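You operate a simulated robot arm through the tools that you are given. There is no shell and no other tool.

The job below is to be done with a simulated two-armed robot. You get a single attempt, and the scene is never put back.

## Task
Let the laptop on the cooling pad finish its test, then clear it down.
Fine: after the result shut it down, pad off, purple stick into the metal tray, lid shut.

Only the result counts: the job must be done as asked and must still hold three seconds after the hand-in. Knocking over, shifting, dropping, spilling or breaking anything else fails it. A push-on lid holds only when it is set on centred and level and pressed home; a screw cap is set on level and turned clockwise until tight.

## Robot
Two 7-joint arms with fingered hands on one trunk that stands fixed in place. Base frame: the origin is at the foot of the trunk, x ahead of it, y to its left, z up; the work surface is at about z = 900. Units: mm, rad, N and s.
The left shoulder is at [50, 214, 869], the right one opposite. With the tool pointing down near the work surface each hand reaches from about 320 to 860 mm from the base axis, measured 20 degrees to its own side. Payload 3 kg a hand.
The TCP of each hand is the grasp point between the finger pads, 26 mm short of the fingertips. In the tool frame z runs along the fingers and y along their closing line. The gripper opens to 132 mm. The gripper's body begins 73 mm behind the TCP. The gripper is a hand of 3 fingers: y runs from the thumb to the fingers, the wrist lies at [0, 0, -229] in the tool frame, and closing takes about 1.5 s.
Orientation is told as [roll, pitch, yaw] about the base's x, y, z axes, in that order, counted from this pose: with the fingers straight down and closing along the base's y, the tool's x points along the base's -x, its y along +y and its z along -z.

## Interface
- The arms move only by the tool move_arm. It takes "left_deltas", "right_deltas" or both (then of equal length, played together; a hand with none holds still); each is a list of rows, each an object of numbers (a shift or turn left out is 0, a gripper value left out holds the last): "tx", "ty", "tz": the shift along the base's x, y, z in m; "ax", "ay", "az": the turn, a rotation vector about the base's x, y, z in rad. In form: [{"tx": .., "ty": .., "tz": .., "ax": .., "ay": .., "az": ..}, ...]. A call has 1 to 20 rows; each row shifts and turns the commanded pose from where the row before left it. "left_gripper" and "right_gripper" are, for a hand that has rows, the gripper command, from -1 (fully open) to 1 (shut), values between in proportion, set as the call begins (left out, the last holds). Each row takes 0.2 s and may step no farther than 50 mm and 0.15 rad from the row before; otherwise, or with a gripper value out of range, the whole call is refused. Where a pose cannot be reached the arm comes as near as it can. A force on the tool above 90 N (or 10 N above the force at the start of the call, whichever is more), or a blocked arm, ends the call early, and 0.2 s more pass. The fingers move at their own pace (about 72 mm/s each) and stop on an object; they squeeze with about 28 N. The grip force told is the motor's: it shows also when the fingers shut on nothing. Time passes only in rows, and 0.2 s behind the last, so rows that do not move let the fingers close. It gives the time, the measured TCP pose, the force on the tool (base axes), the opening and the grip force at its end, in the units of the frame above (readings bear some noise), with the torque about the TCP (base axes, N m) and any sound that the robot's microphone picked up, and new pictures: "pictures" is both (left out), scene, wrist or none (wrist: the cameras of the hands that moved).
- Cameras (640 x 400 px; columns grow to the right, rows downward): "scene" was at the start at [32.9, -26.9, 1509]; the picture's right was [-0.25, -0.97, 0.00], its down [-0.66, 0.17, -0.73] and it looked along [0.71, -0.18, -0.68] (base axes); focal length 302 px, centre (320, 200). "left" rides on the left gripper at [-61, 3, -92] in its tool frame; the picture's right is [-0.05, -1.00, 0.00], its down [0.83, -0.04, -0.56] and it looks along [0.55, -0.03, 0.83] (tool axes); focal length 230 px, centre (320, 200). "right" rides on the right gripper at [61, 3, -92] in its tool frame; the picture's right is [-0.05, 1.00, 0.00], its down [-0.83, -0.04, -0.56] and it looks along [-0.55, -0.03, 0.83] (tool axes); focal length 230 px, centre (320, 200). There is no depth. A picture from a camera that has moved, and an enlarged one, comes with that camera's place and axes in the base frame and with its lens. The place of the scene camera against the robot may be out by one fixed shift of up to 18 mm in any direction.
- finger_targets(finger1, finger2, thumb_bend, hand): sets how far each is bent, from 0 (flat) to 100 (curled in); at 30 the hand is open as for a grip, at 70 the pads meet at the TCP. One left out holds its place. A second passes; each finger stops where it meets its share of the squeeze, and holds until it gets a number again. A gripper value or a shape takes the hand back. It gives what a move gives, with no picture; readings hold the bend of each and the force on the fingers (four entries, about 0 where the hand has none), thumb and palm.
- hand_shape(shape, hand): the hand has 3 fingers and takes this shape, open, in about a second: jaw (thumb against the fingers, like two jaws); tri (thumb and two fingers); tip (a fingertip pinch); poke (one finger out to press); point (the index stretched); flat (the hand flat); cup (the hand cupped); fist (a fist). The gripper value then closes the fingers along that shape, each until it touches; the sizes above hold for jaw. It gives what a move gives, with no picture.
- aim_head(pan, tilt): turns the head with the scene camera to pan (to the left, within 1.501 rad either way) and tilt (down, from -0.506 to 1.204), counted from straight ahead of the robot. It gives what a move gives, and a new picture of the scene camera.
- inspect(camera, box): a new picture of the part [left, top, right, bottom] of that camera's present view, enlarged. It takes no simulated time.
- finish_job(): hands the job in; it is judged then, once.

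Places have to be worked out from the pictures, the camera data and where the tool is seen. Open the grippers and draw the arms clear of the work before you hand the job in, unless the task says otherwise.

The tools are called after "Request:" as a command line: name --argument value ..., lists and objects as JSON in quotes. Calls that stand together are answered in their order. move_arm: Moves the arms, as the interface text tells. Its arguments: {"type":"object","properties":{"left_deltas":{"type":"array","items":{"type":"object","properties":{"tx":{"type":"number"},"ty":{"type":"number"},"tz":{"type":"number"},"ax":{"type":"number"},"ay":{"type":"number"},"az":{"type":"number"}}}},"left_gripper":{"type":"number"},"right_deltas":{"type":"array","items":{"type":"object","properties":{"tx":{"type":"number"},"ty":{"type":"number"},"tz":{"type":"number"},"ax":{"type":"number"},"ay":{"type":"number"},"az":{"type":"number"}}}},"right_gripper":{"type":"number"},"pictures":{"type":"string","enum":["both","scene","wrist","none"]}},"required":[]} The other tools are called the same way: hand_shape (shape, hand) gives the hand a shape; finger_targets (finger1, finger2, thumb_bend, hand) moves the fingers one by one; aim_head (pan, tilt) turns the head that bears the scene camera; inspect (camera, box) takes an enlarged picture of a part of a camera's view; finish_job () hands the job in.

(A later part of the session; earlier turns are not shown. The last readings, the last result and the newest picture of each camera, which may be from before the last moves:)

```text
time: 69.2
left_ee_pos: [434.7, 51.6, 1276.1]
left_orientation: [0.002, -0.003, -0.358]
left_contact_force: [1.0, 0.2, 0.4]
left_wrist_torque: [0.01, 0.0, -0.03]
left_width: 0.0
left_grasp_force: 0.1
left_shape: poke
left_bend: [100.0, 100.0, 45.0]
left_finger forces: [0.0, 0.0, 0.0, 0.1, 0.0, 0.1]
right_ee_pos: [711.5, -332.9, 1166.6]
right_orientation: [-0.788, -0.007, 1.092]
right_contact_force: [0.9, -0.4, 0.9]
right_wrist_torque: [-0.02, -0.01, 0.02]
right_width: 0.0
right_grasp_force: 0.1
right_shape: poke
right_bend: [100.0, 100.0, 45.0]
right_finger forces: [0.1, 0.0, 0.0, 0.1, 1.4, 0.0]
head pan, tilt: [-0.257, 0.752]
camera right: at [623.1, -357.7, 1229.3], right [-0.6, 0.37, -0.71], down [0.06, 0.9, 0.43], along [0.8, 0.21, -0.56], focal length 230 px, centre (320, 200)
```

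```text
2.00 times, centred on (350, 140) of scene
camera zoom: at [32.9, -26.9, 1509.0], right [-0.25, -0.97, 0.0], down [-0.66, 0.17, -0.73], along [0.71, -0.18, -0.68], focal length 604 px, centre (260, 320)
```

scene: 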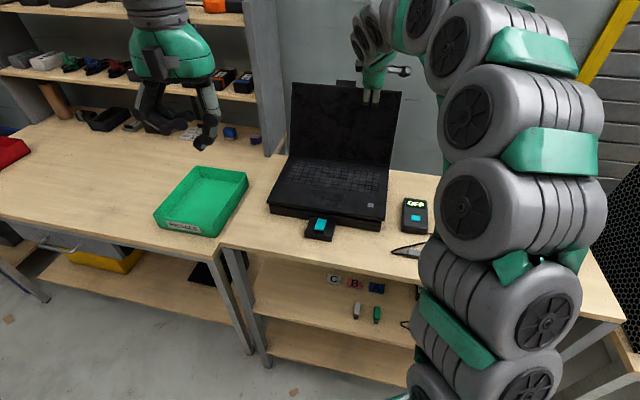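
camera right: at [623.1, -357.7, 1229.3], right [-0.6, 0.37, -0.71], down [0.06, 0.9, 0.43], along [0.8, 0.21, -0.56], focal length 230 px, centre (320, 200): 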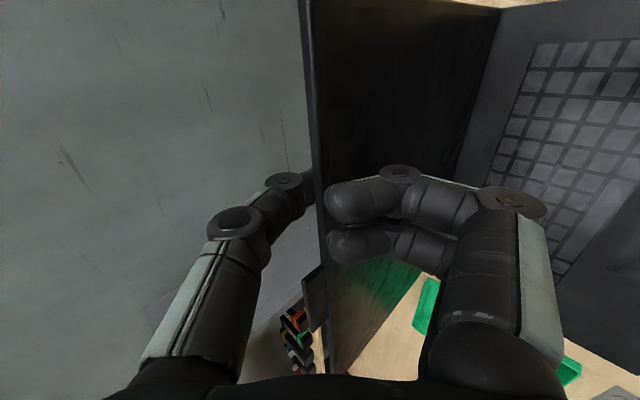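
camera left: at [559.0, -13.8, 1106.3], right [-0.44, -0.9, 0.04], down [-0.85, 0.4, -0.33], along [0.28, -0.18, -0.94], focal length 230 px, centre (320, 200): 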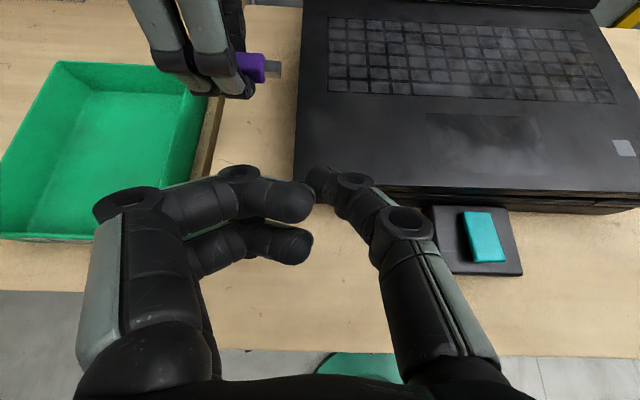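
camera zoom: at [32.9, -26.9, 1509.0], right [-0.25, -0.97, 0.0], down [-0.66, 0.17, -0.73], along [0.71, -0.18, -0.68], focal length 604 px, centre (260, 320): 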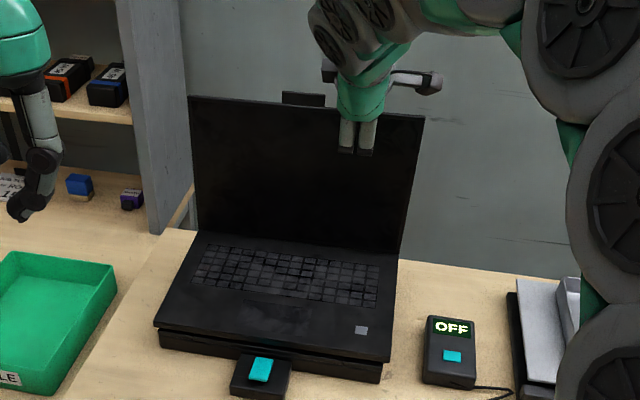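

The lid is now just past vertical with the base still in place. I carry on along the arc to about 25° forward, rotating the hand with the lid.

Request:
move_arm --right_deltas '[{"tx": -0.0081, "ty": 0.0043, "tz": -0.0012, "ax": -0.02, "ay": -0.0388}, {"tx": -0.0081, "ty": 0.0043, "tz": -0.0012, "ax": -0.02, "ay": -0.0388}, {"tx": -0.008, "ty": 0.0042, "tz": -0.002, "ax": -0.02, "ay": -0.0388}, {"tx": -0.008, "ty": 0.0042, "tz": -0.002, "ax": -0.02, "ay": -0.0388}, {"tx": -0.0078, "ty": 0.0041, "tz": -0.0028, "ax": -0.02, "ay": -0.0388}, {"tx": -0.0078, "ty": 0.0041, "tz": -0.0028, "ax": -0.02, "ay": -0.0388}, {"tx": -0.0076, "ty": 0.004, "tz": -0.0035, "ax": -0.02, "ay": -0.0388}, {"tx": -0.0076, "ty": 0.004, "tz": -0.0035, "ax": -0.02, "ay": -0.0388}, {}]' --pictures "both"

Request:
inspect --camera "scene" --box '[255, 160, 395, 250]'

Request:
inspect --camera "scene" --box '[280, 40, 420, 240]'

```text
time: 71.2
left_ee_pos: [433.7, 51.5, 1275.9]
left_orientation: [0.002, -0.002, -0.357]
left_contact_force: [-0.6, -0.3, 0.2]
left_wrist_torque: [-0.04, 0.0, -0.01]
left_width: 0.1
left_grasp_force: 0.1
left_shape: poke
left_bend: [100.0, 100.0, 45.0]
left_finger forces: [0.0, 0.0, 0.1, 0.1, 0.0, 0.0]
right_ee_pos: [647.7, -300.7, 1149.0]
right_orientation: [-1.141, -0.007, 1.094]
right_contact_force: [0.8, -0.5, -0.6]
right_wrist_torque: [-0.04, 0.02, 0.02]
right_width: 0.0
right_grasp_force: 0.0
right_shape: poke
right_bend: [100.0, 100.0, 45.0]
right_finger forces: [0.0, 0.0, 0.0, 0.0, 1.0, 0.0]
head pan, tilt: [-0.257, 0.752]
camera right: at [545.0, -317.9, 1184.5], right [-0.34, 0.24, -0.91], down [-0.05, 0.96, 0.28], along [0.94, 0.14, -0.32], focal length 230 px, centre (320, 200)
```

scene: 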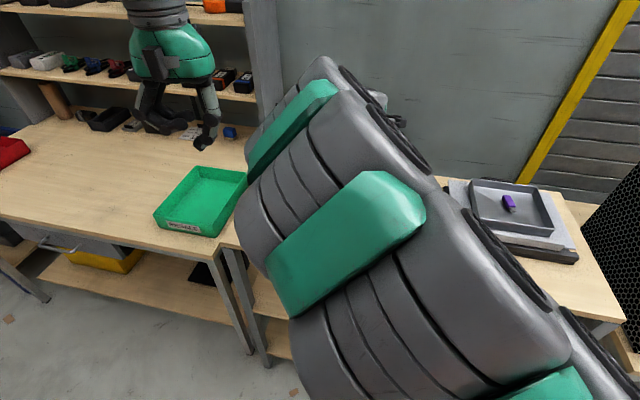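
right: 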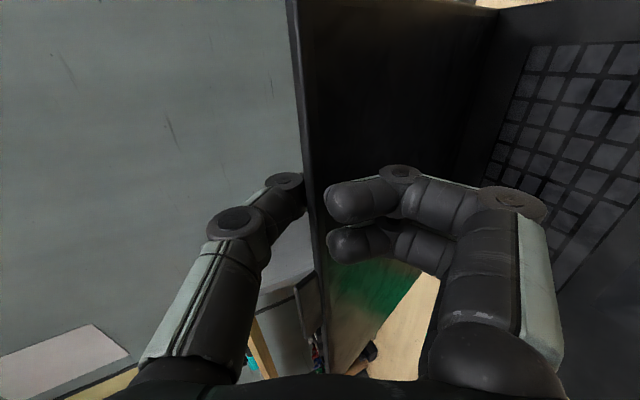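

```text
4.44 times, centred on (325, 205) of scene
camera zoom: at [32.9, -26.9, 1509.0], right [-0.25, -0.97, 0.0], down [-0.66, 0.17, -0.73], along [0.71, -0.18, -0.68], focal length 1343 px, centre (298, 178)
```

zoom: 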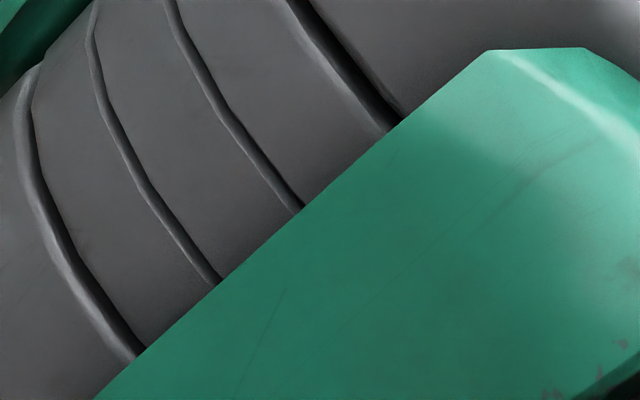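

```text
2.00 times, centred on (350, 140) of scene
camera zoom: at [32.9, -26.9, 1509.0], right [-0.25, -0.97, 0.0], down [-0.66, 0.17, -0.73], along [0.71, -0.18, -0.68], focal length 604 px, centre (260, 320)
```

zoom: 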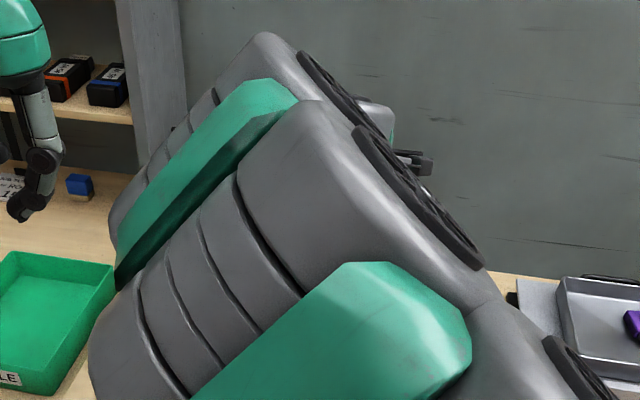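

The hand and lid are about 25° past vertical, and the thumb still needs ~1 N, so the hinge holds by friction. I unhook by sliding the hand up along the lid, then check that the lid stays put.

Request:
move_arm --right_deltas '[{"tx": -0.0035, "ty": 0.0019, "tz": 0.009}, {"tx": -0.0035, "ty": 0.0019, "tz": 0.009}, {"tx": -0.0035, "ty": 0.0019, "tz": 0.009}, {"tx": -0.0035, "ty": 0.0019, "tz": 0.009}, {"tz": 0.02}, {"tz": 0.02}, {}]' --pictures "both"

```text
time: 72.8
left_ee_pos: [434.1, 52.6, 1276.3]
left_orientation: [0.002, -0.001, -0.36]
left_contact_force: [0.4, -0.1, -1.1]
left_wrist_torque: [-0.01, -0.01, 0.02]
left_width: 0.0
left_grasp_force: 0.1
left_shape: poke
left_bend: [100.0, 100.0, 45.0]
left_finger forces: [0.0, 0.0, 0.1, 0.0, 0.1, 0.0]
right_ee_pos: [634.3, -293.9, 1226.9]
right_orientation: [-1.138, -0.007, 1.097]
right_contact_force: [0.5, 0.5, -0.7]
right_wrist_torque: [0.02, 0.02, -0.02]
right_width: 0.0
right_grasp_force: 0.1
right_shape: poke
right_bend: [100.0, 100.0, 45.0]
right_finger forces: [0.0, 0.0, 0.0, 0.0, 0.0, 0.1]
head pan, tilt: [-0.257, 0.752]
camera right: at [531.1, -309.4, 1262.2], right [-0.35, 0.24, -0.91], down [-0.05, 0.96, 0.28], along [0.94, 0.14, -0.32], focal length 230 px, centre (320, 200)
```

scene: 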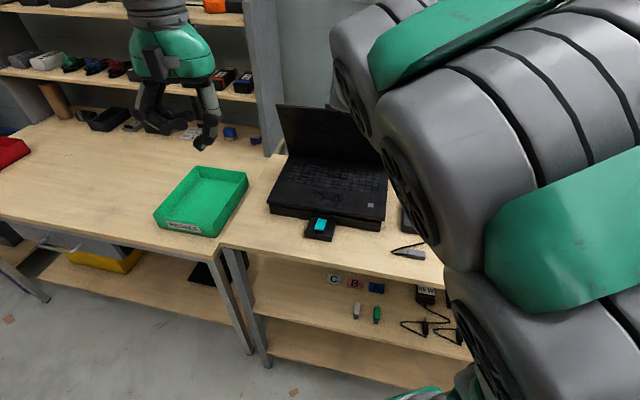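
right: 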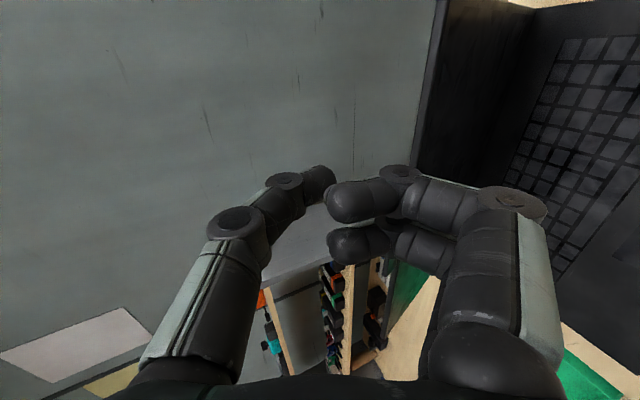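

The lid stays at its forward lean by itself. For pushing it down I'll use closed jaw fingers with the hand rolled so nothing hangs in front of the lid: I back off, switch to jaw closed, reduce the tilt and roll the hand about its own axis.

Request:
move_arm --right_deltas '[{"tx": -0.015, "ty": 0.008, "tz": 0.008}, {"tx": -0.015, "ty": 0.008, "tz": 0.008, "ax": 0.0616, "ay": 0.1201}, {"tx": -0.005, "ty": 0.003, "ax": 0.0616, "ay": 0.1201}, {"ax": 0.0616, "ay": 0.1201}, {"ax": 0.0616, "ay": 0.1201}, {}]' --pictures "both"

Request:
inspect --camera "scene" --box '[255, 90, 395, 250]'

```text
time: 74.2
left_ee_pos: [434.2, 52.1, 1275.4]
left_orientation: [0.003, -0.002, -0.359]
left_contact_force: [0.3, 0.2, 0.3]
left_wrist_torque: [0.0, 0.0, -0.02]
left_width: 0.0
left_grasp_force: 0.1
left_shape: poke
left_bend: [100.0, 100.0, 45.0]
left_finger forces: [0.1, 0.0, 0.1, 0.0, 0.0, 0.0]
right_ee_pos: [600.8, -275.0, 1240.1]
right_orientation: [-0.598, -0.005, 1.093]
right_contact_force: [-0.3, 0.3, -0.1]
right_wrist_torque: [0.0, 0.03, -0.01]
right_width: 0.0
right_grasp_force: 0.2
right_shape: poke
right_bend: [100.0, 100.0, 45.0]
right_finger forces: [0.0, 0.1, 0.0, 0.0, 0.0, 0.0]
head pan, tilt: [-0.257, 0.752]
camera right: at [524.8, -305.3, 1314.1], right [-0.71, 0.43, -0.56], down [0.13, 0.86, 0.49], along [0.69, 0.27, -0.67], focal length 230 px, centre (320, 200)
```

scene: 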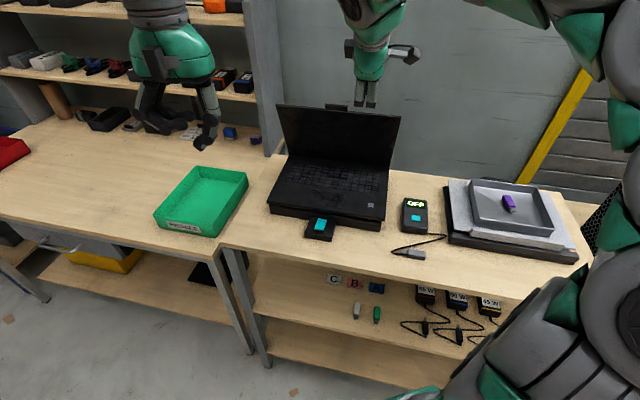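
right: 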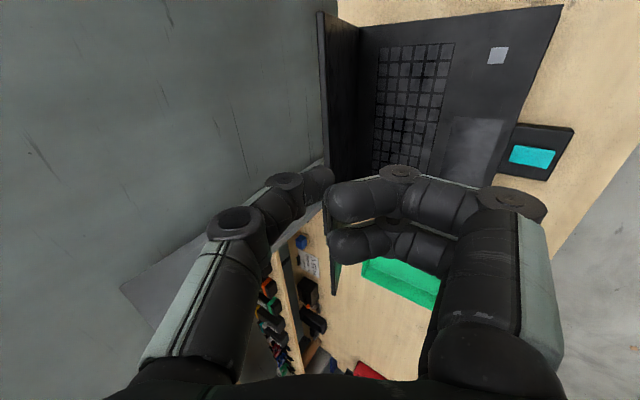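

```text
2.50 times, centred on (325, 170) of scene
camera zoom: at [32.9, -26.8, 1509.0], right [-0.25, -0.97, 0.0], down [-0.66, 0.17, -0.73], along [0.71, -0.18, -0.68], focal length 756 px, centre (308, 275)
```

zoom: 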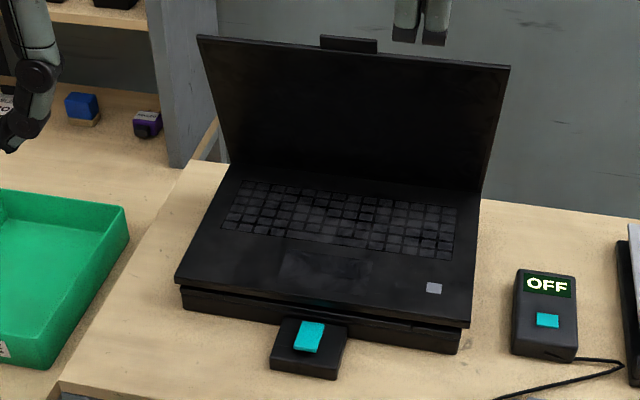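

The lid leans forward about 21° (top near z ≈ 1148) and holds. I switch the hand to jaw, shut it, and roll it about its own axis.

Request:
hand_shape --shape "jaw" --hand "right"

Request:
move_arm --right_deltas '[{"ax": 0.0719, "ay": -0.0369, "az": -0.1187}, {"ax": 0.0719, "ay": -0.0369, "az": -0.1187}, {"ax": 0.0719, "ay": -0.0369, "az": -0.1187}, {"ax": 0.0719, "ay": -0.0369, "az": -0.1187}, {"ax": 0.0719, "ay": -0.0369, "az": -0.1187}, {"ax": 0.0719, "ay": -0.0369, "az": -0.1187}, {"ax": 0.0719, "ay": -0.0369, "az": -0.1187}, {"ax": 0.0719, "ay": -0.0369, "az": -0.1187}, {"ax": 0.0719, "ay": -0.0369, "az": -0.1187}, {"ax": 0.0719, "ay": -0.0369, "az": -0.1187}, {"ax": 0.0719, "ay": -0.0369, "az": -0.1187}, {}]' --right_gripper 1.0 --pictures "both"

```text
time: 75.1
left_ee_pos: [433.4, 52.1, 1275.9]
left_orientation: [0.003, 0.0, -0.357]
left_contact_force: [0.7, -0.1, 0.8]
left_wrist_torque: [-0.01, -0.02, -0.02]
left_width: 0.0
left_grasp_force: 0.0
left_shape: poke
left_bend: [100.0, 100.0, 45.0]
left_finger forces: [0.0, 0.0, 0.0, 0.0, 0.0, 0.0]
right_ee_pos: [600.6, -274.6, 1240.1]
right_orientation: [-0.598, -0.006, 1.093]
right_contact_force: [0.7, 0.4, 0.1]
right_wrist_torque: [-0.02, 0.01, 0.01]
right_width: 131.8
right_grasp_force: 0.1
right_shape: jaw
right_bend: [30.0, 30.0, 30.0]
right_finger forces: [0.1, 0.1, 0.0, 0.0, 0.1, 0.1]
head pan, tilt: [-0.257, 0.752]
```

```text
time: 77.7
left_ee_pos: [435.1, 51.6, 1276.0]
left_orientation: [0.001, -0.002, -0.356]
left_contact_force: [-0.6, -0.2, 0.8]
left_wrist_torque: [0.03, 0.01, 0.0]
left_width: 0.2
left_grasp_force: 0.1
left_shape: poke
left_bend: [100.0, 100.0, 45.0]
left_finger forces: [0.0, 0.1, 0.1, 0.0, 0.0, 0.0]
right_ee_pos: [598.6, -273.7, 1241.9]
right_orientation: [0.009, -0.597, -0.494]
right_contact_force: [-0.1, -0.7, 0.3]
right_wrist_torque: [0.03, 0.03, 0.01]
right_width: 0.1
right_grasp_force: 28.1
right_shape: jaw
right_bend: [65.0, 65.0, 67.0]
right_finger forces: [0.0, 0.0, 0.0, 0.0, 0.0, 0.0]
head pan, tilt: [-0.257, 0.752]
camera right: at [510.5, -223.8, 1283.0], right [0.51, 0.86, 0.04], down [0.31, -0.22, 0.93], along [0.81, -0.46, -0.37], focal length 230 px, centre (320, 200)
```

scene: 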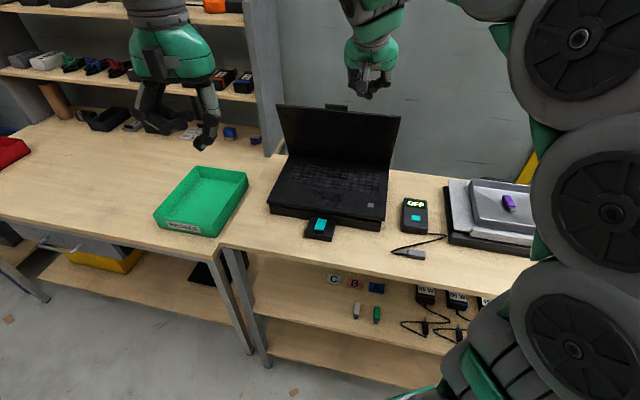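
right: 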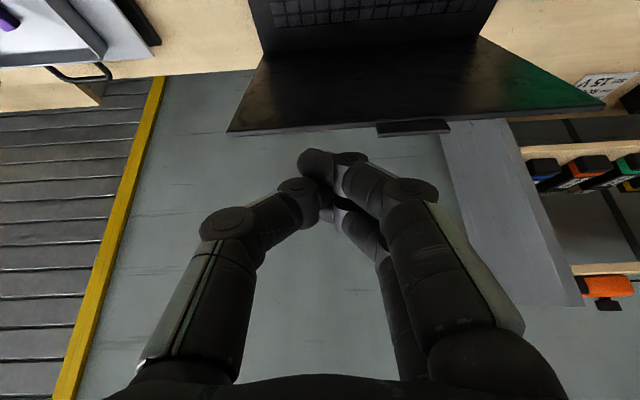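

The closed fingers point forward and down with nothing in front of them, and the lid's top edge is confirmed near (695, -237, 1148) at its centre. I cross over the edge about 70 mm right of centre, staying 15 mm or more above it.

Request:
move_arm --right_deltas '[{"tx": 0.024, "ty": -0.0106, "tz": -0.006}, {"tx": 0.024, "ty": -0.0106, "tz": -0.006}, {"tx": 0.024, "ty": -0.0106, "tz": -0.016}, {"tx": 0.0244, "ty": -0.0106, "tz": -0.016}, {}]' --pictures "both"

Request:
inspect --camera "scene" --box '[270, 60, 430, 180]'

```text
time: 78.9
left_ee_pos: [433.4, 52.7, 1275.3]
left_orientation: [0.001, -0.002, -0.354]
left_contact_force: [0.2, 0.4, 0.3]
left_wrist_torque: [-0.03, -0.01, 0.0]
left_width: 0.0
left_grasp_force: 0.1
left_shape: poke
left_bend: [100.0, 100.0, 45.0]
left_finger forces: [0.0, 0.0, 0.1, 0.0, 0.0, 0.0]
right_ee_pos: [696.1, -319.7, 1198.5]
right_orientation: [0.01, -0.599, -0.492]
right_contact_force: [0.7, -0.5, 0.1]
right_wrist_torque: [-0.01, 0.03, 0.01]
right_width: 0.0
right_grasp_force: 27.6
right_shape: jaw
right_bend: [65.0, 65.0, 67.0]
right_finger forces: [0.0, 0.0, 0.0, 0.0, 0.0, 0.0]
head pan, tilt: [-0.257, 0.752]
camera right: at [607.6, -268.9, 1240.1], right [0.51, 0.86, 0.04], down [0.31, -0.22, 0.93], along [0.81, -0.46, -0.37], focal length 230 px, centre (320, 200)
```

scene: 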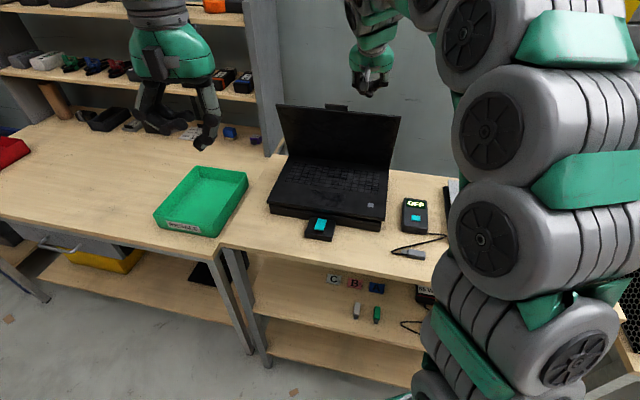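
right: 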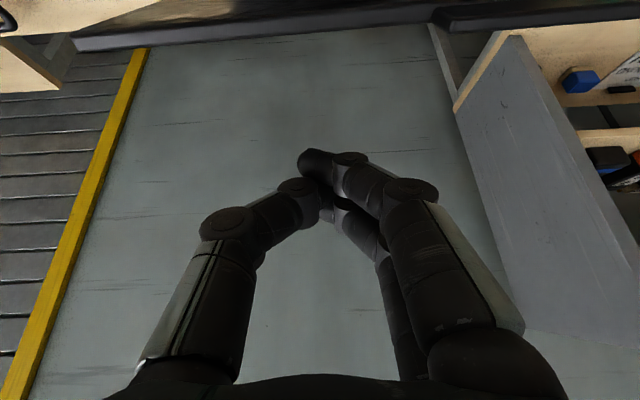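

```text
3.33 times, centred on (350, 120) of scene
camera zoom: at [32.9, -26.9, 1509.0], right [-0.25, -0.97, 0.0], down [-0.66, 0.17, -0.73], along [0.71, -0.18, -0.68], focal length 1007 px, centre (220, 467)
```

zoom: 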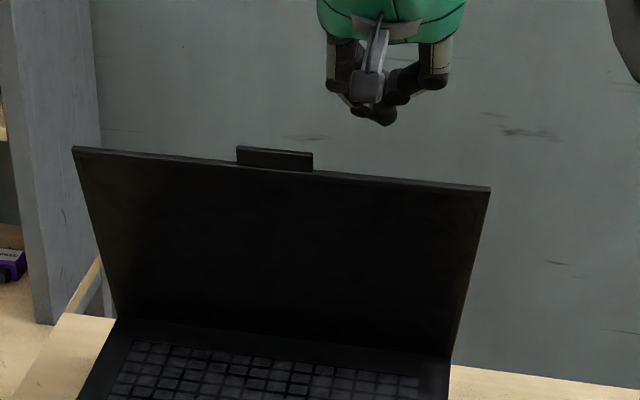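

The fingers are behind and above the lid's edge. I lower them behind the edge, staying about 10 mm off the lid's back.

Request:
move_arm --right_deltas '[{"tx": -0.003, "ty": 0.0016, "tz": -0.01}, {"tx": -0.006, "ty": 0.0032, "tz": -0.01}, {"tx": -0.006, "ty": 0.0032, "tz": -0.0095}, {}]' --pictures "wrist"

Request:
inspect --camera "scene" --box '[270, 60, 430, 180]'

```text
time: 79.9
left_ee_pos: [434.3, 51.7, 1275.7]
left_orientation: [0.001, -0.001, -0.357]
left_contact_force: [-0.2, -0.4, 0.4]
left_wrist_torque: [0.02, 0.01, 0.03]
left_width: 0.0
left_grasp_force: 0.0
left_shape: poke
left_bend: [100.0, 100.0, 45.0]
left_finger forces: [0.0, 0.1, 0.0, 0.0, 0.0, 0.0]
right_ee_pos: [681.1, -308.9, 1168.6]
right_orientation: [0.01, -0.597, -0.492]
right_contact_force: [-0.4, -0.4, 0.6]
right_wrist_torque: [-0.02, -0.03, 0.04]
right_width: 0.0
right_grasp_force: 28.0
right_shape: jaw
right_bend: [65.0, 65.0, 67.0]
right_finger forces: [0.1, 0.0, 0.1, 0.1, 0.0, 0.0]
head pan, tilt: [-0.257, 0.752]
camera right: at [592.2, -258.7, 1209.8], right [0.51, 0.86, 0.04], down [0.31, -0.22, 0.93], along [0.81, -0.46, -0.37], focal length 230 px, centre (320, 200)
```

right: 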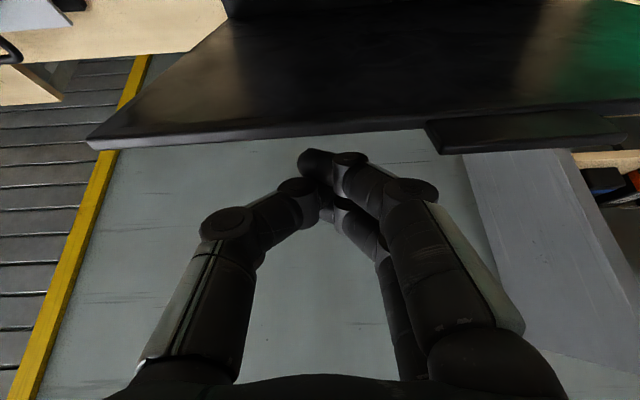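

```text
3.33 times, centred on (350, 120) of scene
camera zoom: at [32.9, -26.9, 1509.0], right [-0.25, -0.97, 0.0], down [-0.66, 0.17, -0.73], along [0.71, -0.18, -0.68], focal length 1007 px, centre (220, 467)
```

zoom: 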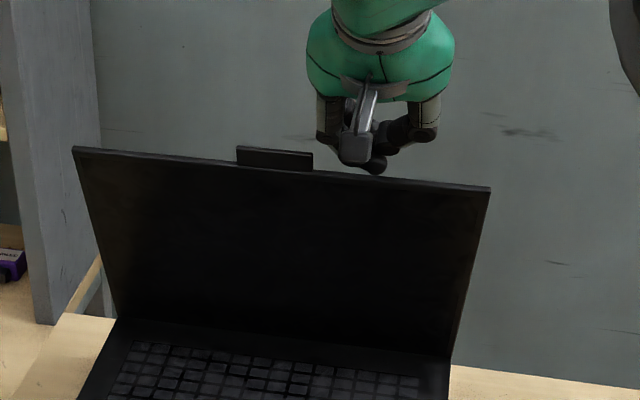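

The fingertip is level with the edge; I lower another 18 mm behind it so the fingers get a good purchase, moving 3 mm further back for clearance.

Request:
move_arm --right_deltas '[{"tx": 0.0018, "ty": -0.0009, "tz": -0.009}, {"tx": 0.0018, "ty": -0.0009, "tz": -0.009}, {}]' --pictures "none"

Request:
move_arm --right_deltas '[{"tx": -0.0044, "ty": 0.0023}, {"tx": -0.0044, "ty": 0.0023}, {"tx": -0.0044, "ty": 0.0023}, {}]' --pictures "wrist"

Request:
inspect --camera "scene" --box '[270, 60, 430, 180]'

```text
time: 80.7
left_ee_pos: [434.3, 51.8, 1276.2]
left_orientation: [0.003, -0.003, -0.358]
left_contact_force: [1.0, 0.5, -0.2]
left_wrist_torque: [0.0, -0.01, -0.01]
left_width: 0.1
left_grasp_force: 0.1
left_shape: poke
left_bend: [100.0, 100.0, 45.0]
left_finger forces: [0.0, 0.1, 0.0, 0.0, 0.0, 0.0]
right_ee_pos: [684.4, -309.7, 1148.5]
right_orientation: [0.01, -0.6, -0.492]
right_contact_force: [0.5, 0.8, -0.2]
right_wrist_torque: [-0.02, 0.01, 0.04]
right_width: 0.0
right_grasp_force: 28.0
right_shape: jaw
right_bend: [65.0, 65.0, 67.0]
right_finger forces: [0.1, 0.0, 0.0, 0.0, 0.0, 0.0]
head pan, tilt: [-0.257, 0.752]
```

```text
time: 81.7
left_ee_pos: [434.5, 51.8, 1275.7]
left_orientation: [0.001, -0.003, -0.358]
left_contact_force: [0.2, 0.7, -0.7]
left_wrist_torque: [0.01, -0.01, -0.02]
left_width: 0.3
left_grasp_force: 0.0
left_shape: poke
left_bend: [100.0, 100.0, 45.0]
left_finger forces: [0.1, 0.0, 0.1, 0.0, 0.0, 0.0]
right_ee_pos: [671.6, -303.6, 1148.6]
right_orientation: [0.009, -0.599, -0.492]
right_contact_force: [0.6, -1.9, -0.2]
right_wrist_torque: [0.01, 0.01, 0.0]
right_width: 0.1
right_grasp_force: 27.9
right_shape: jaw
right_bend: [65.0, 65.0, 67.0]
right_finger forces: [1.7, 0.1, 0.1, 0.0, 0.1, 0.0]
head pan, tilt: [-0.257, 0.752]
camera right: at [583.0, -253.6, 1190.4], right [0.51, 0.86, 0.04], down [0.31, -0.22, 0.93], along [0.81, -0.46, -0.37], focal length 230 px, centre (320, 200)
```

right: 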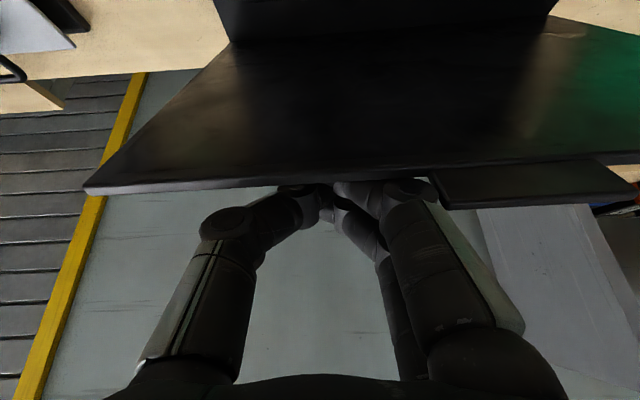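

```text
3.33 times, centred on (350, 120) of scene
camera zoom: at [32.9, -26.9, 1509.0], right [-0.25, -0.97, 0.0], down [-0.66, 0.17, -0.73], along [0.71, -0.18, -0.68], focal length 1007 px, centre (220, 467)
```

zoom: 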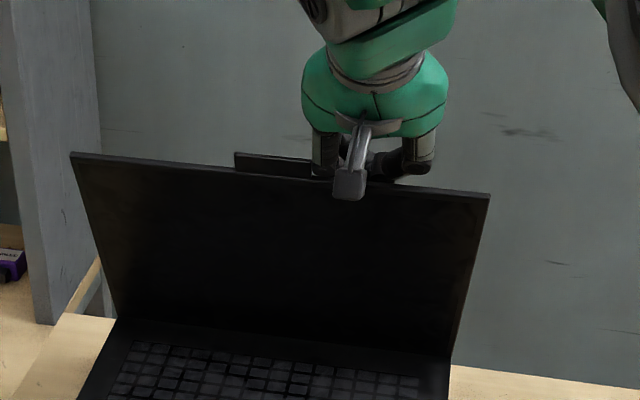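

Contact is gentle (1.7 N) and the lid is following. I follow the lid's arc forward and down in small rows, checking the base.

Request:
move_arm --right_deltas '[{"tx": -0.0082, "ty": 0.0043, "tz": -0.0035}, {"tx": -0.0082, "ty": 0.0044, "tz": -0.0036}, {"tx": -0.009, "ty": 0.0047, "tz": -0.005}, {"tx": -0.009, "ty": 0.0048, "tz": -0.0049}, {}]' --pictures "wrist"

Request:
inspect --camera "scene" --box '[255, 90, 415, 250]'

```text
time: 82.9
left_ee_pos: [433.2, 51.3, 1275.4]
left_orientation: [0.003, -0.001, -0.356]
left_contact_force: [-0.1, -0.5, -0.3]
left_wrist_torque: [-0.02, 0.01, 0.01]
left_width: 0.0
left_grasp_force: 0.1
left_shape: poke
left_bend: [100.0, 100.0, 45.0]
left_finger forces: [0.1, 0.1, 0.0, 0.1, 0.1, 0.1]
right_ee_pos: [637.0, -285.2, 1132.5]
right_orientation: [0.009, -0.598, -0.492]
right_contact_force: [-0.1, 0.3, 0.2]
right_wrist_torque: [-0.06, 0.0, 0.02]
right_width: 0.0
right_grasp_force: 28.5
right_shape: jaw
right_bend: [65.0, 65.0, 67.0]
right_finger forces: [0.3, 0.0, 0.1, 0.0, 0.1, 0.0]
head pan, tilt: [-0.257, 0.752]
camera right: at [548.8, -234.7, 1173.9], right [0.51, 0.86, 0.04], down [0.31, -0.22, 0.93], along [0.81, -0.46, -0.38], focal length 230 px, centre (320, 200)
```

right: 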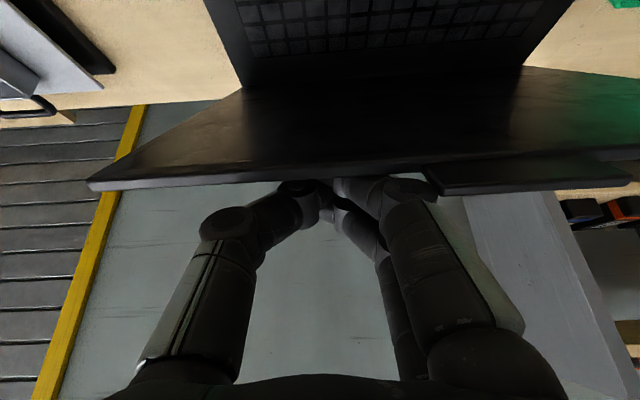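

```text
2.50 times, centred on (335, 170) of scene
camera zoom: at [32.9, -26.9, 1509.0], right [-0.25, -0.97, 0.0], down [-0.66, 0.17, -0.73], along [0.71, -0.18, -0.68], focal length 756 px, centre (282, 275)
```

zoom: 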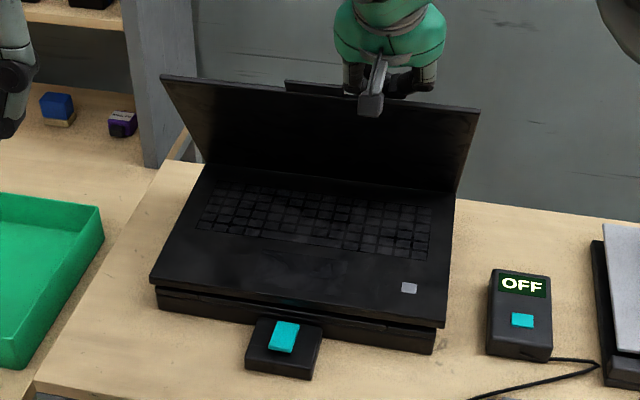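

The lid is following with almost no force and the base is still in place. I continue along the arc.

Request:
move_arm --right_deltas '[{"tx": -0.0095, "ty": 0.005, "tz": -0.0074}, {"tx": -0.0095, "ty": 0.005, "tz": -0.0074}, {"tx": -0.0075, "ty": 0.0039, "tz": -0.0079}, {"tx": -0.0074, "ty": 0.0039, "tz": -0.008}, {"tx": -0.0074, "ty": 0.0039, "tz": -0.0105}, {"tx": -0.0073, "ty": 0.0038, "tz": -0.0105}, {}]' --pictures "wrist"

Request:
inspect --camera "scene" --box '[255, 90, 415, 250]'

```text
time: 84.5
left_ee_pos: [434.0, 51.7, 1275.5]
left_orientation: [0.003, -0.001, -0.357]
left_contact_force: [0.7, 0.6, 0.2]
left_wrist_torque: [0.0, -0.01, 0.0]
left_width: 0.0
left_grasp_force: 0.0
left_shape: poke
left_bend: [100.0, 100.0, 45.0]
left_finger forces: [0.0, 0.1, 0.0, 0.1, 0.0, 0.1]
right_ee_pos: [587.9, -260.4, 1080.0]
right_orientation: [0.008, -0.6, -0.491]
right_contact_force: [0.4, -0.7, 0.3]
right_wrist_torque: [-0.02, -0.04, -0.03]
right_width: 0.1
right_grasp_force: 28.6
right_shape: jaw
right_bend: [65.0, 65.0, 67.0]
right_finger forces: [0.0, 0.1, 0.0, 0.0, 0.1, 0.0]
head pan, tilt: [-0.257, 0.752]
camera right: at [499.1, -210.1, 1122.1], right [0.51, 0.86, 0.04], down [0.31, -0.22, 0.93], along [0.81, -0.46, -0.37], focal length 230 px, centre (320, 200)
```

right: 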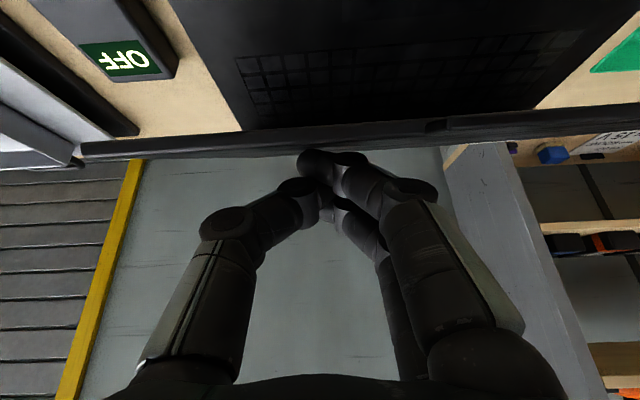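

```text
2.50 times, centred on (335, 170) of scene
camera zoom: at [32.9, -26.9, 1509.0], right [-0.25, -0.97, 0.0], down [-0.66, 0.17, -0.73], along [0.71, -0.18, -0.68], focal length 756 px, centre (282, 275)
```

zoom: 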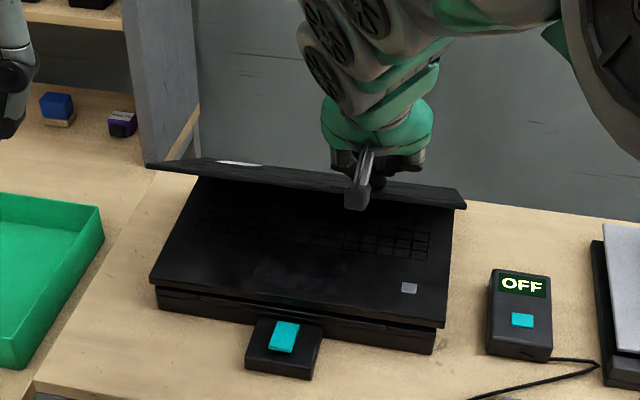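

The lid is now about 60° forward, matching the planned arc, and the base hasn't shifted. I continue down.

Request:
move_arm --right_deltas '[{"tx": -0.0046, "ty": 0.0024, "tz": -0.0105}, {"tx": -0.0046, "ty": 0.0025, "tz": -0.0105}, {"tx": -0.0039, "ty": 0.0021, "tz": -0.0126}, {"tx": -0.0039, "ty": 0.002, "tz": -0.0127}, {}]' --pictures "wrist"

Request:
inspect --camera "scene" --box '[255, 90, 415, 250]'

```text
time: 85.7
left_ee_pos: [433.5, 51.4, 1275.6]
left_orientation: [0.002, -0.002, -0.358]
left_contact_force: [0.0, 0.2, 0.6]
left_wrist_torque: [-0.03, -0.01, 0.03]
left_width: 0.0
left_grasp_force: 0.0
left_shape: poke
left_bend: [100.0, 100.0, 45.0]
left_finger forces: [0.0, 0.1, 0.0, 0.1, 0.0, 0.0]
right_ee_pos: [571.2, -251.9, 1033.9]
right_orientation: [0.008, -0.6, -0.492]
right_contact_force: [-0.2, 0.1, 0.3]
right_wrist_torque: [-0.01, -0.02, 0.0]
right_width: 0.0
right_grasp_force: 27.8
right_shape: jaw
right_bend: [65.0, 65.0, 67.0]
right_finger forces: [0.0, 0.0, 0.0, 0.1, 0.0, 0.1]
head pan, tilt: [-0.257, 0.752]
camera right: at [482.8, -201.3, 1075.1], right [0.51, 0.86, 0.04], down [0.31, -0.22, 0.93], along [0.81, -0.46, -0.37], focal length 230 px, centre (320, 200)
```

right: 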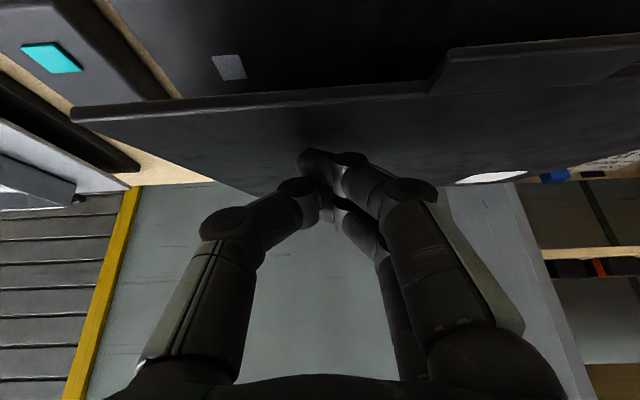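

```text
2.50 times, centred on (335, 170) of scene
camera zoom: at [32.9, -26.9, 1509.0], right [-0.25, -0.97, 0.0], down [-0.66, 0.17, -0.73], along [0.71, -0.18, -0.68], focal length 756 px, centre (282, 275)
```

zoom: 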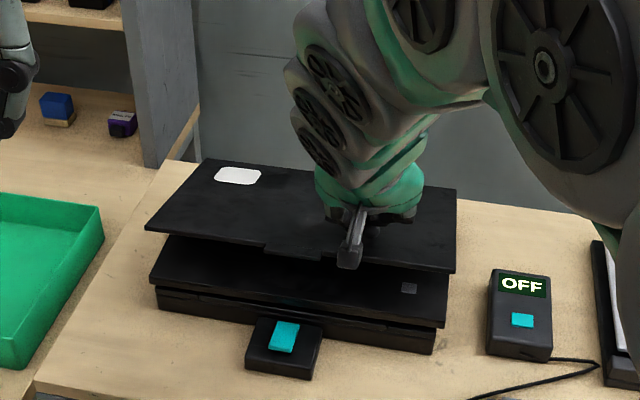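

The lid is about 75° forward, still just ahead of the fingers. I keep following it down, slower near the end.

Request:
move_arm --right_deltas '[{"tx": -0.002, "ty": 0.001, "tz": -0.0115}, {"tx": -0.002, "ty": 0.001, "tz": -0.0115}, {"tx": -0.0005, "ty": 0.0003, "tz": -0.006}, {}]' --pictures "wrist"

Request:
inspect --camera "scene" --box '[255, 90, 415, 250]'

```text
time: 86.7
left_ee_pos: [432.4, 51.6, 1275.4]
left_orientation: [0.001, -0.001, -0.357]
left_contact_force: [-0.5, -0.1, -0.6]
left_wrist_torque: [0.04, 0.0, 0.01]
left_width: 0.0
left_grasp_force: 0.0
left_shape: poke
left_bend: [100.0, 100.0, 45.0]
left_finger forces: [0.0, 0.1, 0.1, 0.0, 0.1, 0.0]
right_ee_pos: [566.0, -249.9, 1006.9]
right_orientation: [0.009, -0.599, -0.493]
right_contact_force: [0.3, -0.1, 0.8]
right_wrist_torque: [-0.02, 0.02, 0.0]
right_width: 0.0
right_grasp_force: 28.5
right_shape: jaw
right_bend: [65.0, 65.0, 67.0]
right_finger forces: [0.0, 0.1, 0.0, 0.1, 0.1, 0.0]
head pan, tilt: [-0.257, 0.752]
camera right: at [478.1, -199.3, 1047.6], right [0.51, 0.86, 0.04], down [0.31, -0.22, 0.93], along [0.81, -0.46, -0.37], focal length 230 px, centre (320, 200)
```

right: 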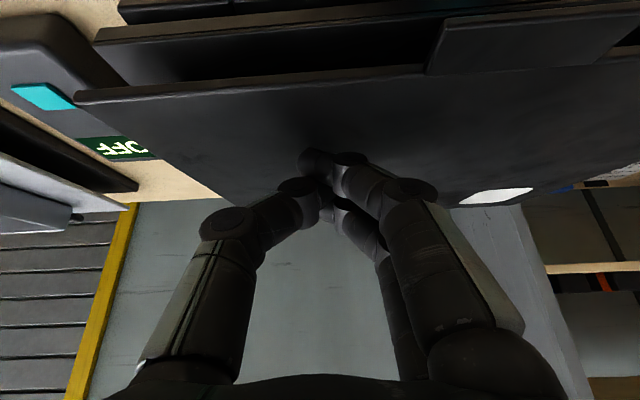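

```text
2.50 times, centred on (335, 170) of scene
camera zoom: at [32.9, -26.9, 1509.0], right [-0.25, -0.97, 0.0], down [-0.66, 0.17, -0.73], along [0.71, -0.18, -0.68], focal length 756 px, centre (282, 275)
```

zoom: 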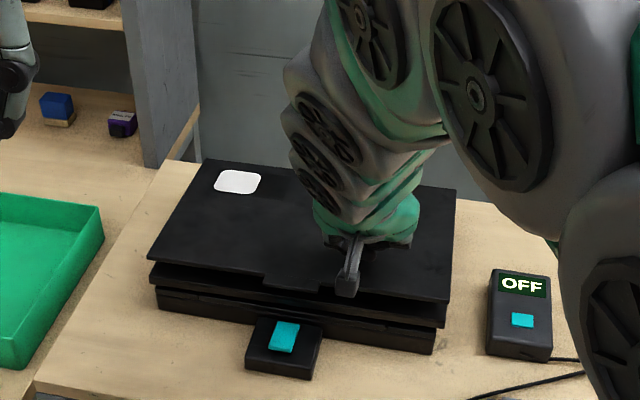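

The lid's free edge is about 25 mm above the deck. I lower slowly the rest of the way until contact and press.

Request:
move_arm --right_deltas '[{"tz": -0.005}, {"tz": -0.005}, {"tz": -0.004}, {"tz": -0.004}]' --pictures "wrist"

Request:
inspect --camera "scene" --box '[255, 90, 415, 250]'

```text
time: 87.7
left_ee_pos: [433.3, 51.0, 1275.0]
left_orientation: [0.002, -0.003, -0.356]
left_contact_force: [-0.7, 0.1, 0.0]
left_wrist_torque: [-0.03, 0.0, 0.01]
left_width: 0.0
left_grasp_force: 0.2
left_shape: poke
left_bend: [100.0, 100.0, 45.0]
left_finger forces: [0.1, 0.0, 0.1, 0.1, 0.0, 0.0]
right_ee_pos: [568.9, -247.5, 988.6]
right_orientation: [0.013, -0.601, -0.492]
right_contact_force: [3.0, 3.7, 15.4]
right_wrist_torque: [0.03, -0.05, -0.01]
right_width: 0.0
right_grasp_force: 28.5
right_shape: jaw
right_bend: [68.0, 65.0, 66.0]
right_finger forces: [26.8, 0.0, 0.0, 0.1, 0.1, 0.0]
head pan, tilt: [-0.257, 0.752]
camera right: at [479.8, -197.9, 1029.3], right [0.5, 0.86, 0.04], down [0.3, -0.22, 0.93], along [0.81, -0.46, -0.37], focal length 230 px, centre (320, 200)
```

right: 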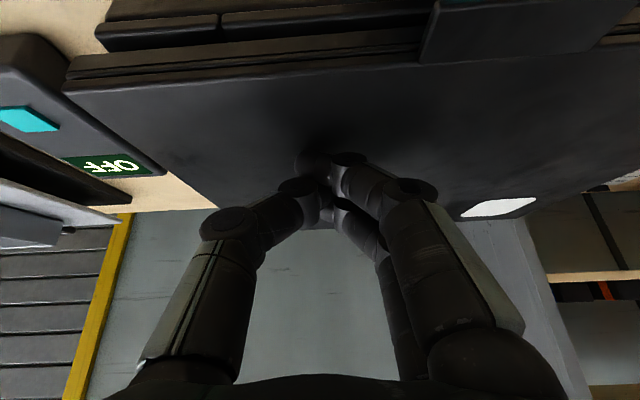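

```text
2.50 times, centred on (335, 170) of scene
camera zoom: at [32.8, -26.7, 1509.0], right [-0.25, -0.97, 0.0], down [-0.66, 0.17, -0.73], along [0.71, -0.18, -0.68], focal length 756 px, centre (282, 275)
```

zoom: 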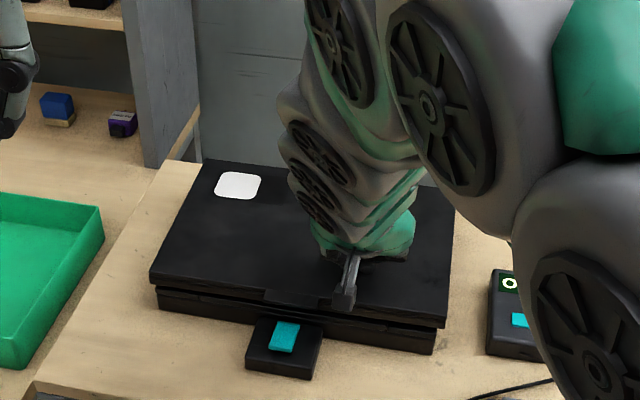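

The lid's edge now coincides with the deck's front edge and I feel 15 N. I press 1 mm more to seat it, then look.

Request:
move_arm --right_deltas '[{"tz": -0.001}, {}]' --pictures "none"

Request:
inspect --camera "scene" --box '[255, 160, 395, 250]'

Request:
inspect --camera "right" --box '[60, 0, 460, 130]'

```text
time: 88.3
left_ee_pos: [434.1, 52.8, 1277.1]
left_orientation: [0.004, -0.002, -0.356]
left_contact_force: [0.1, 0.7, -0.1]
left_wrist_torque: [0.02, 0.02, 0.0]
left_width: 0.0
left_grasp_force: 0.1
left_shape: poke
left_bend: [100.0, 100.0, 45.0]
left_finger forces: [0.0, 0.0, 0.1, 0.0, 0.0, 0.1]
right_ee_pos: [567.8, -248.0, 986.5]
right_orientation: [0.011, -0.6, -0.493]
right_contact_force: [7.5, 3.7, 27.0]
right_wrist_torque: [-0.05, -0.07, 0.04]
right_width: 0.0
right_grasp_force: 28.0
right_shape: jaw
right_bend: [70.0, 65.0, 67.0]
right_finger forces: [37.3, 0.0, 0.0, 0.0, 0.1, 0.0]
head pan, tilt: [-0.257, 0.752]
```

```text
4.44 times, centred on (325, 205) of scene
camera zoom: at [32.7, -26.6, 1509.0], right [-0.25, -0.97, 0.0], down [-0.66, 0.17, -0.73], along [0.71, -0.18, -0.68], focal length 1343 px, centre (298, 178)
```

zoom: 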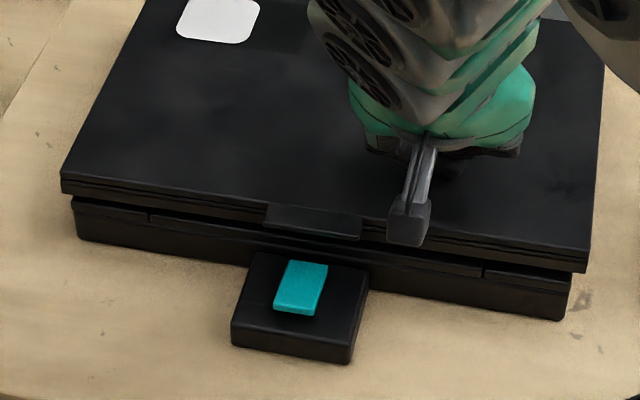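

```text
1.60 times, centred on (260, 65) of right
camera zoom: at [478.8, -198.3, 1028.0], right [0.5, 0.86, 0.04], down [0.3, -0.22, 0.93], along [0.81, -0.46, -0.37], focal length 368 px, centre (416, 416)
```

zoom: 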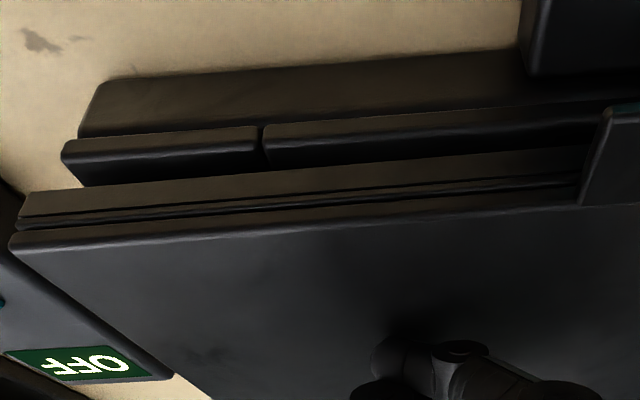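

The lid is flush along the whole front edge with the base unmoved. I lift the hand straight off and move it clear.

Request:
move_arm --right_deltas '[{"tz": 0.005}, {"tz": 0.02}, {"tz": 0.04}, {"tx": -0.01, "tz": 0.045}, {"tx": -0.03, "ty": -0.03, "tz": 0.02}, {"tx": -0.03, "ty": -0.035, "tz": 0.01}, {}]' --pictures "both"

Request:
inspect --camera "scene" --box '[255, 100, 415, 250]'

```text
time: 89.9
left_ee_pos: [432.6, 52.4, 1276.6]
left_orientation: [0.002, -0.003, -0.356]
left_contact_force: [0.0, 0.4, 0.5]
left_wrist_torque: [0.01, -0.03, -0.01]
left_width: 0.3
left_grasp_force: 0.0
left_shape: poke
left_bend: [100.0, 100.0, 45.0]
left_finger forces: [0.0, 0.0, 0.0, 0.1, 0.0, 0.0]
right_ee_pos: [496.3, -310.6, 1125.6]
right_orientation: [0.01, -0.6, -0.492]
right_contact_force: [0.2, 0.5, 0.9]
right_wrist_torque: [0.02, 0.0, 0.0]
right_width: 0.3
right_grasp_force: 28.0
right_shape: jaw
right_bend: [67.0, 65.0, 67.0]
right_finger forces: [0.0, 0.0, 0.1, 0.0, 0.1, 0.0]
head pan, tilt: [-0.257, 0.752]
camera right: at [407.6, -261.4, 1167.1], right [0.51, 0.86, 0.04], down [0.31, -0.22, 0.93], along [0.81, -0.46, -0.37], focal length 230 px, centre (320, 200)
```

scene: 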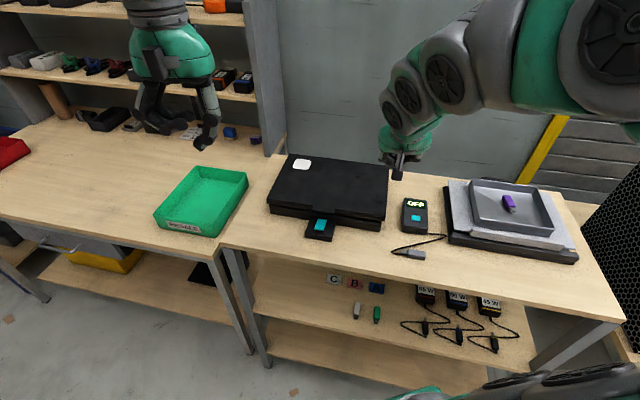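
right: 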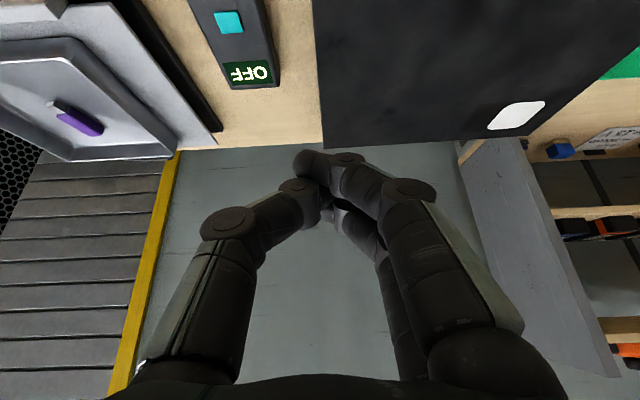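

```text
2.67 times, centred on (335, 175) of scene
camera zoom: at [32.9, -26.8, 1509.0], right [-0.25, -0.97, 0.0], down [-0.66, 0.17, -0.73], along [0.71, -0.18, -0.68], focal length 806 px, centre (280, 267)
```

zoom: 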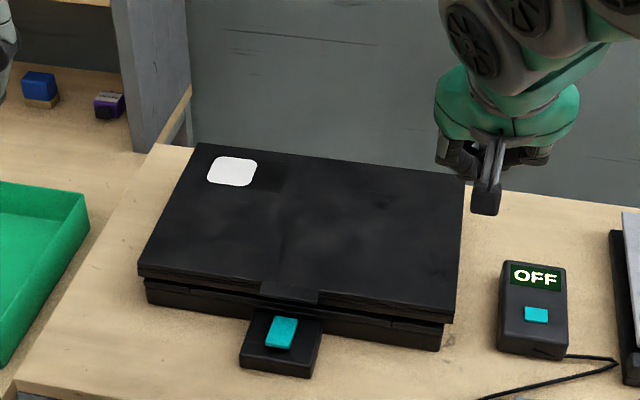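

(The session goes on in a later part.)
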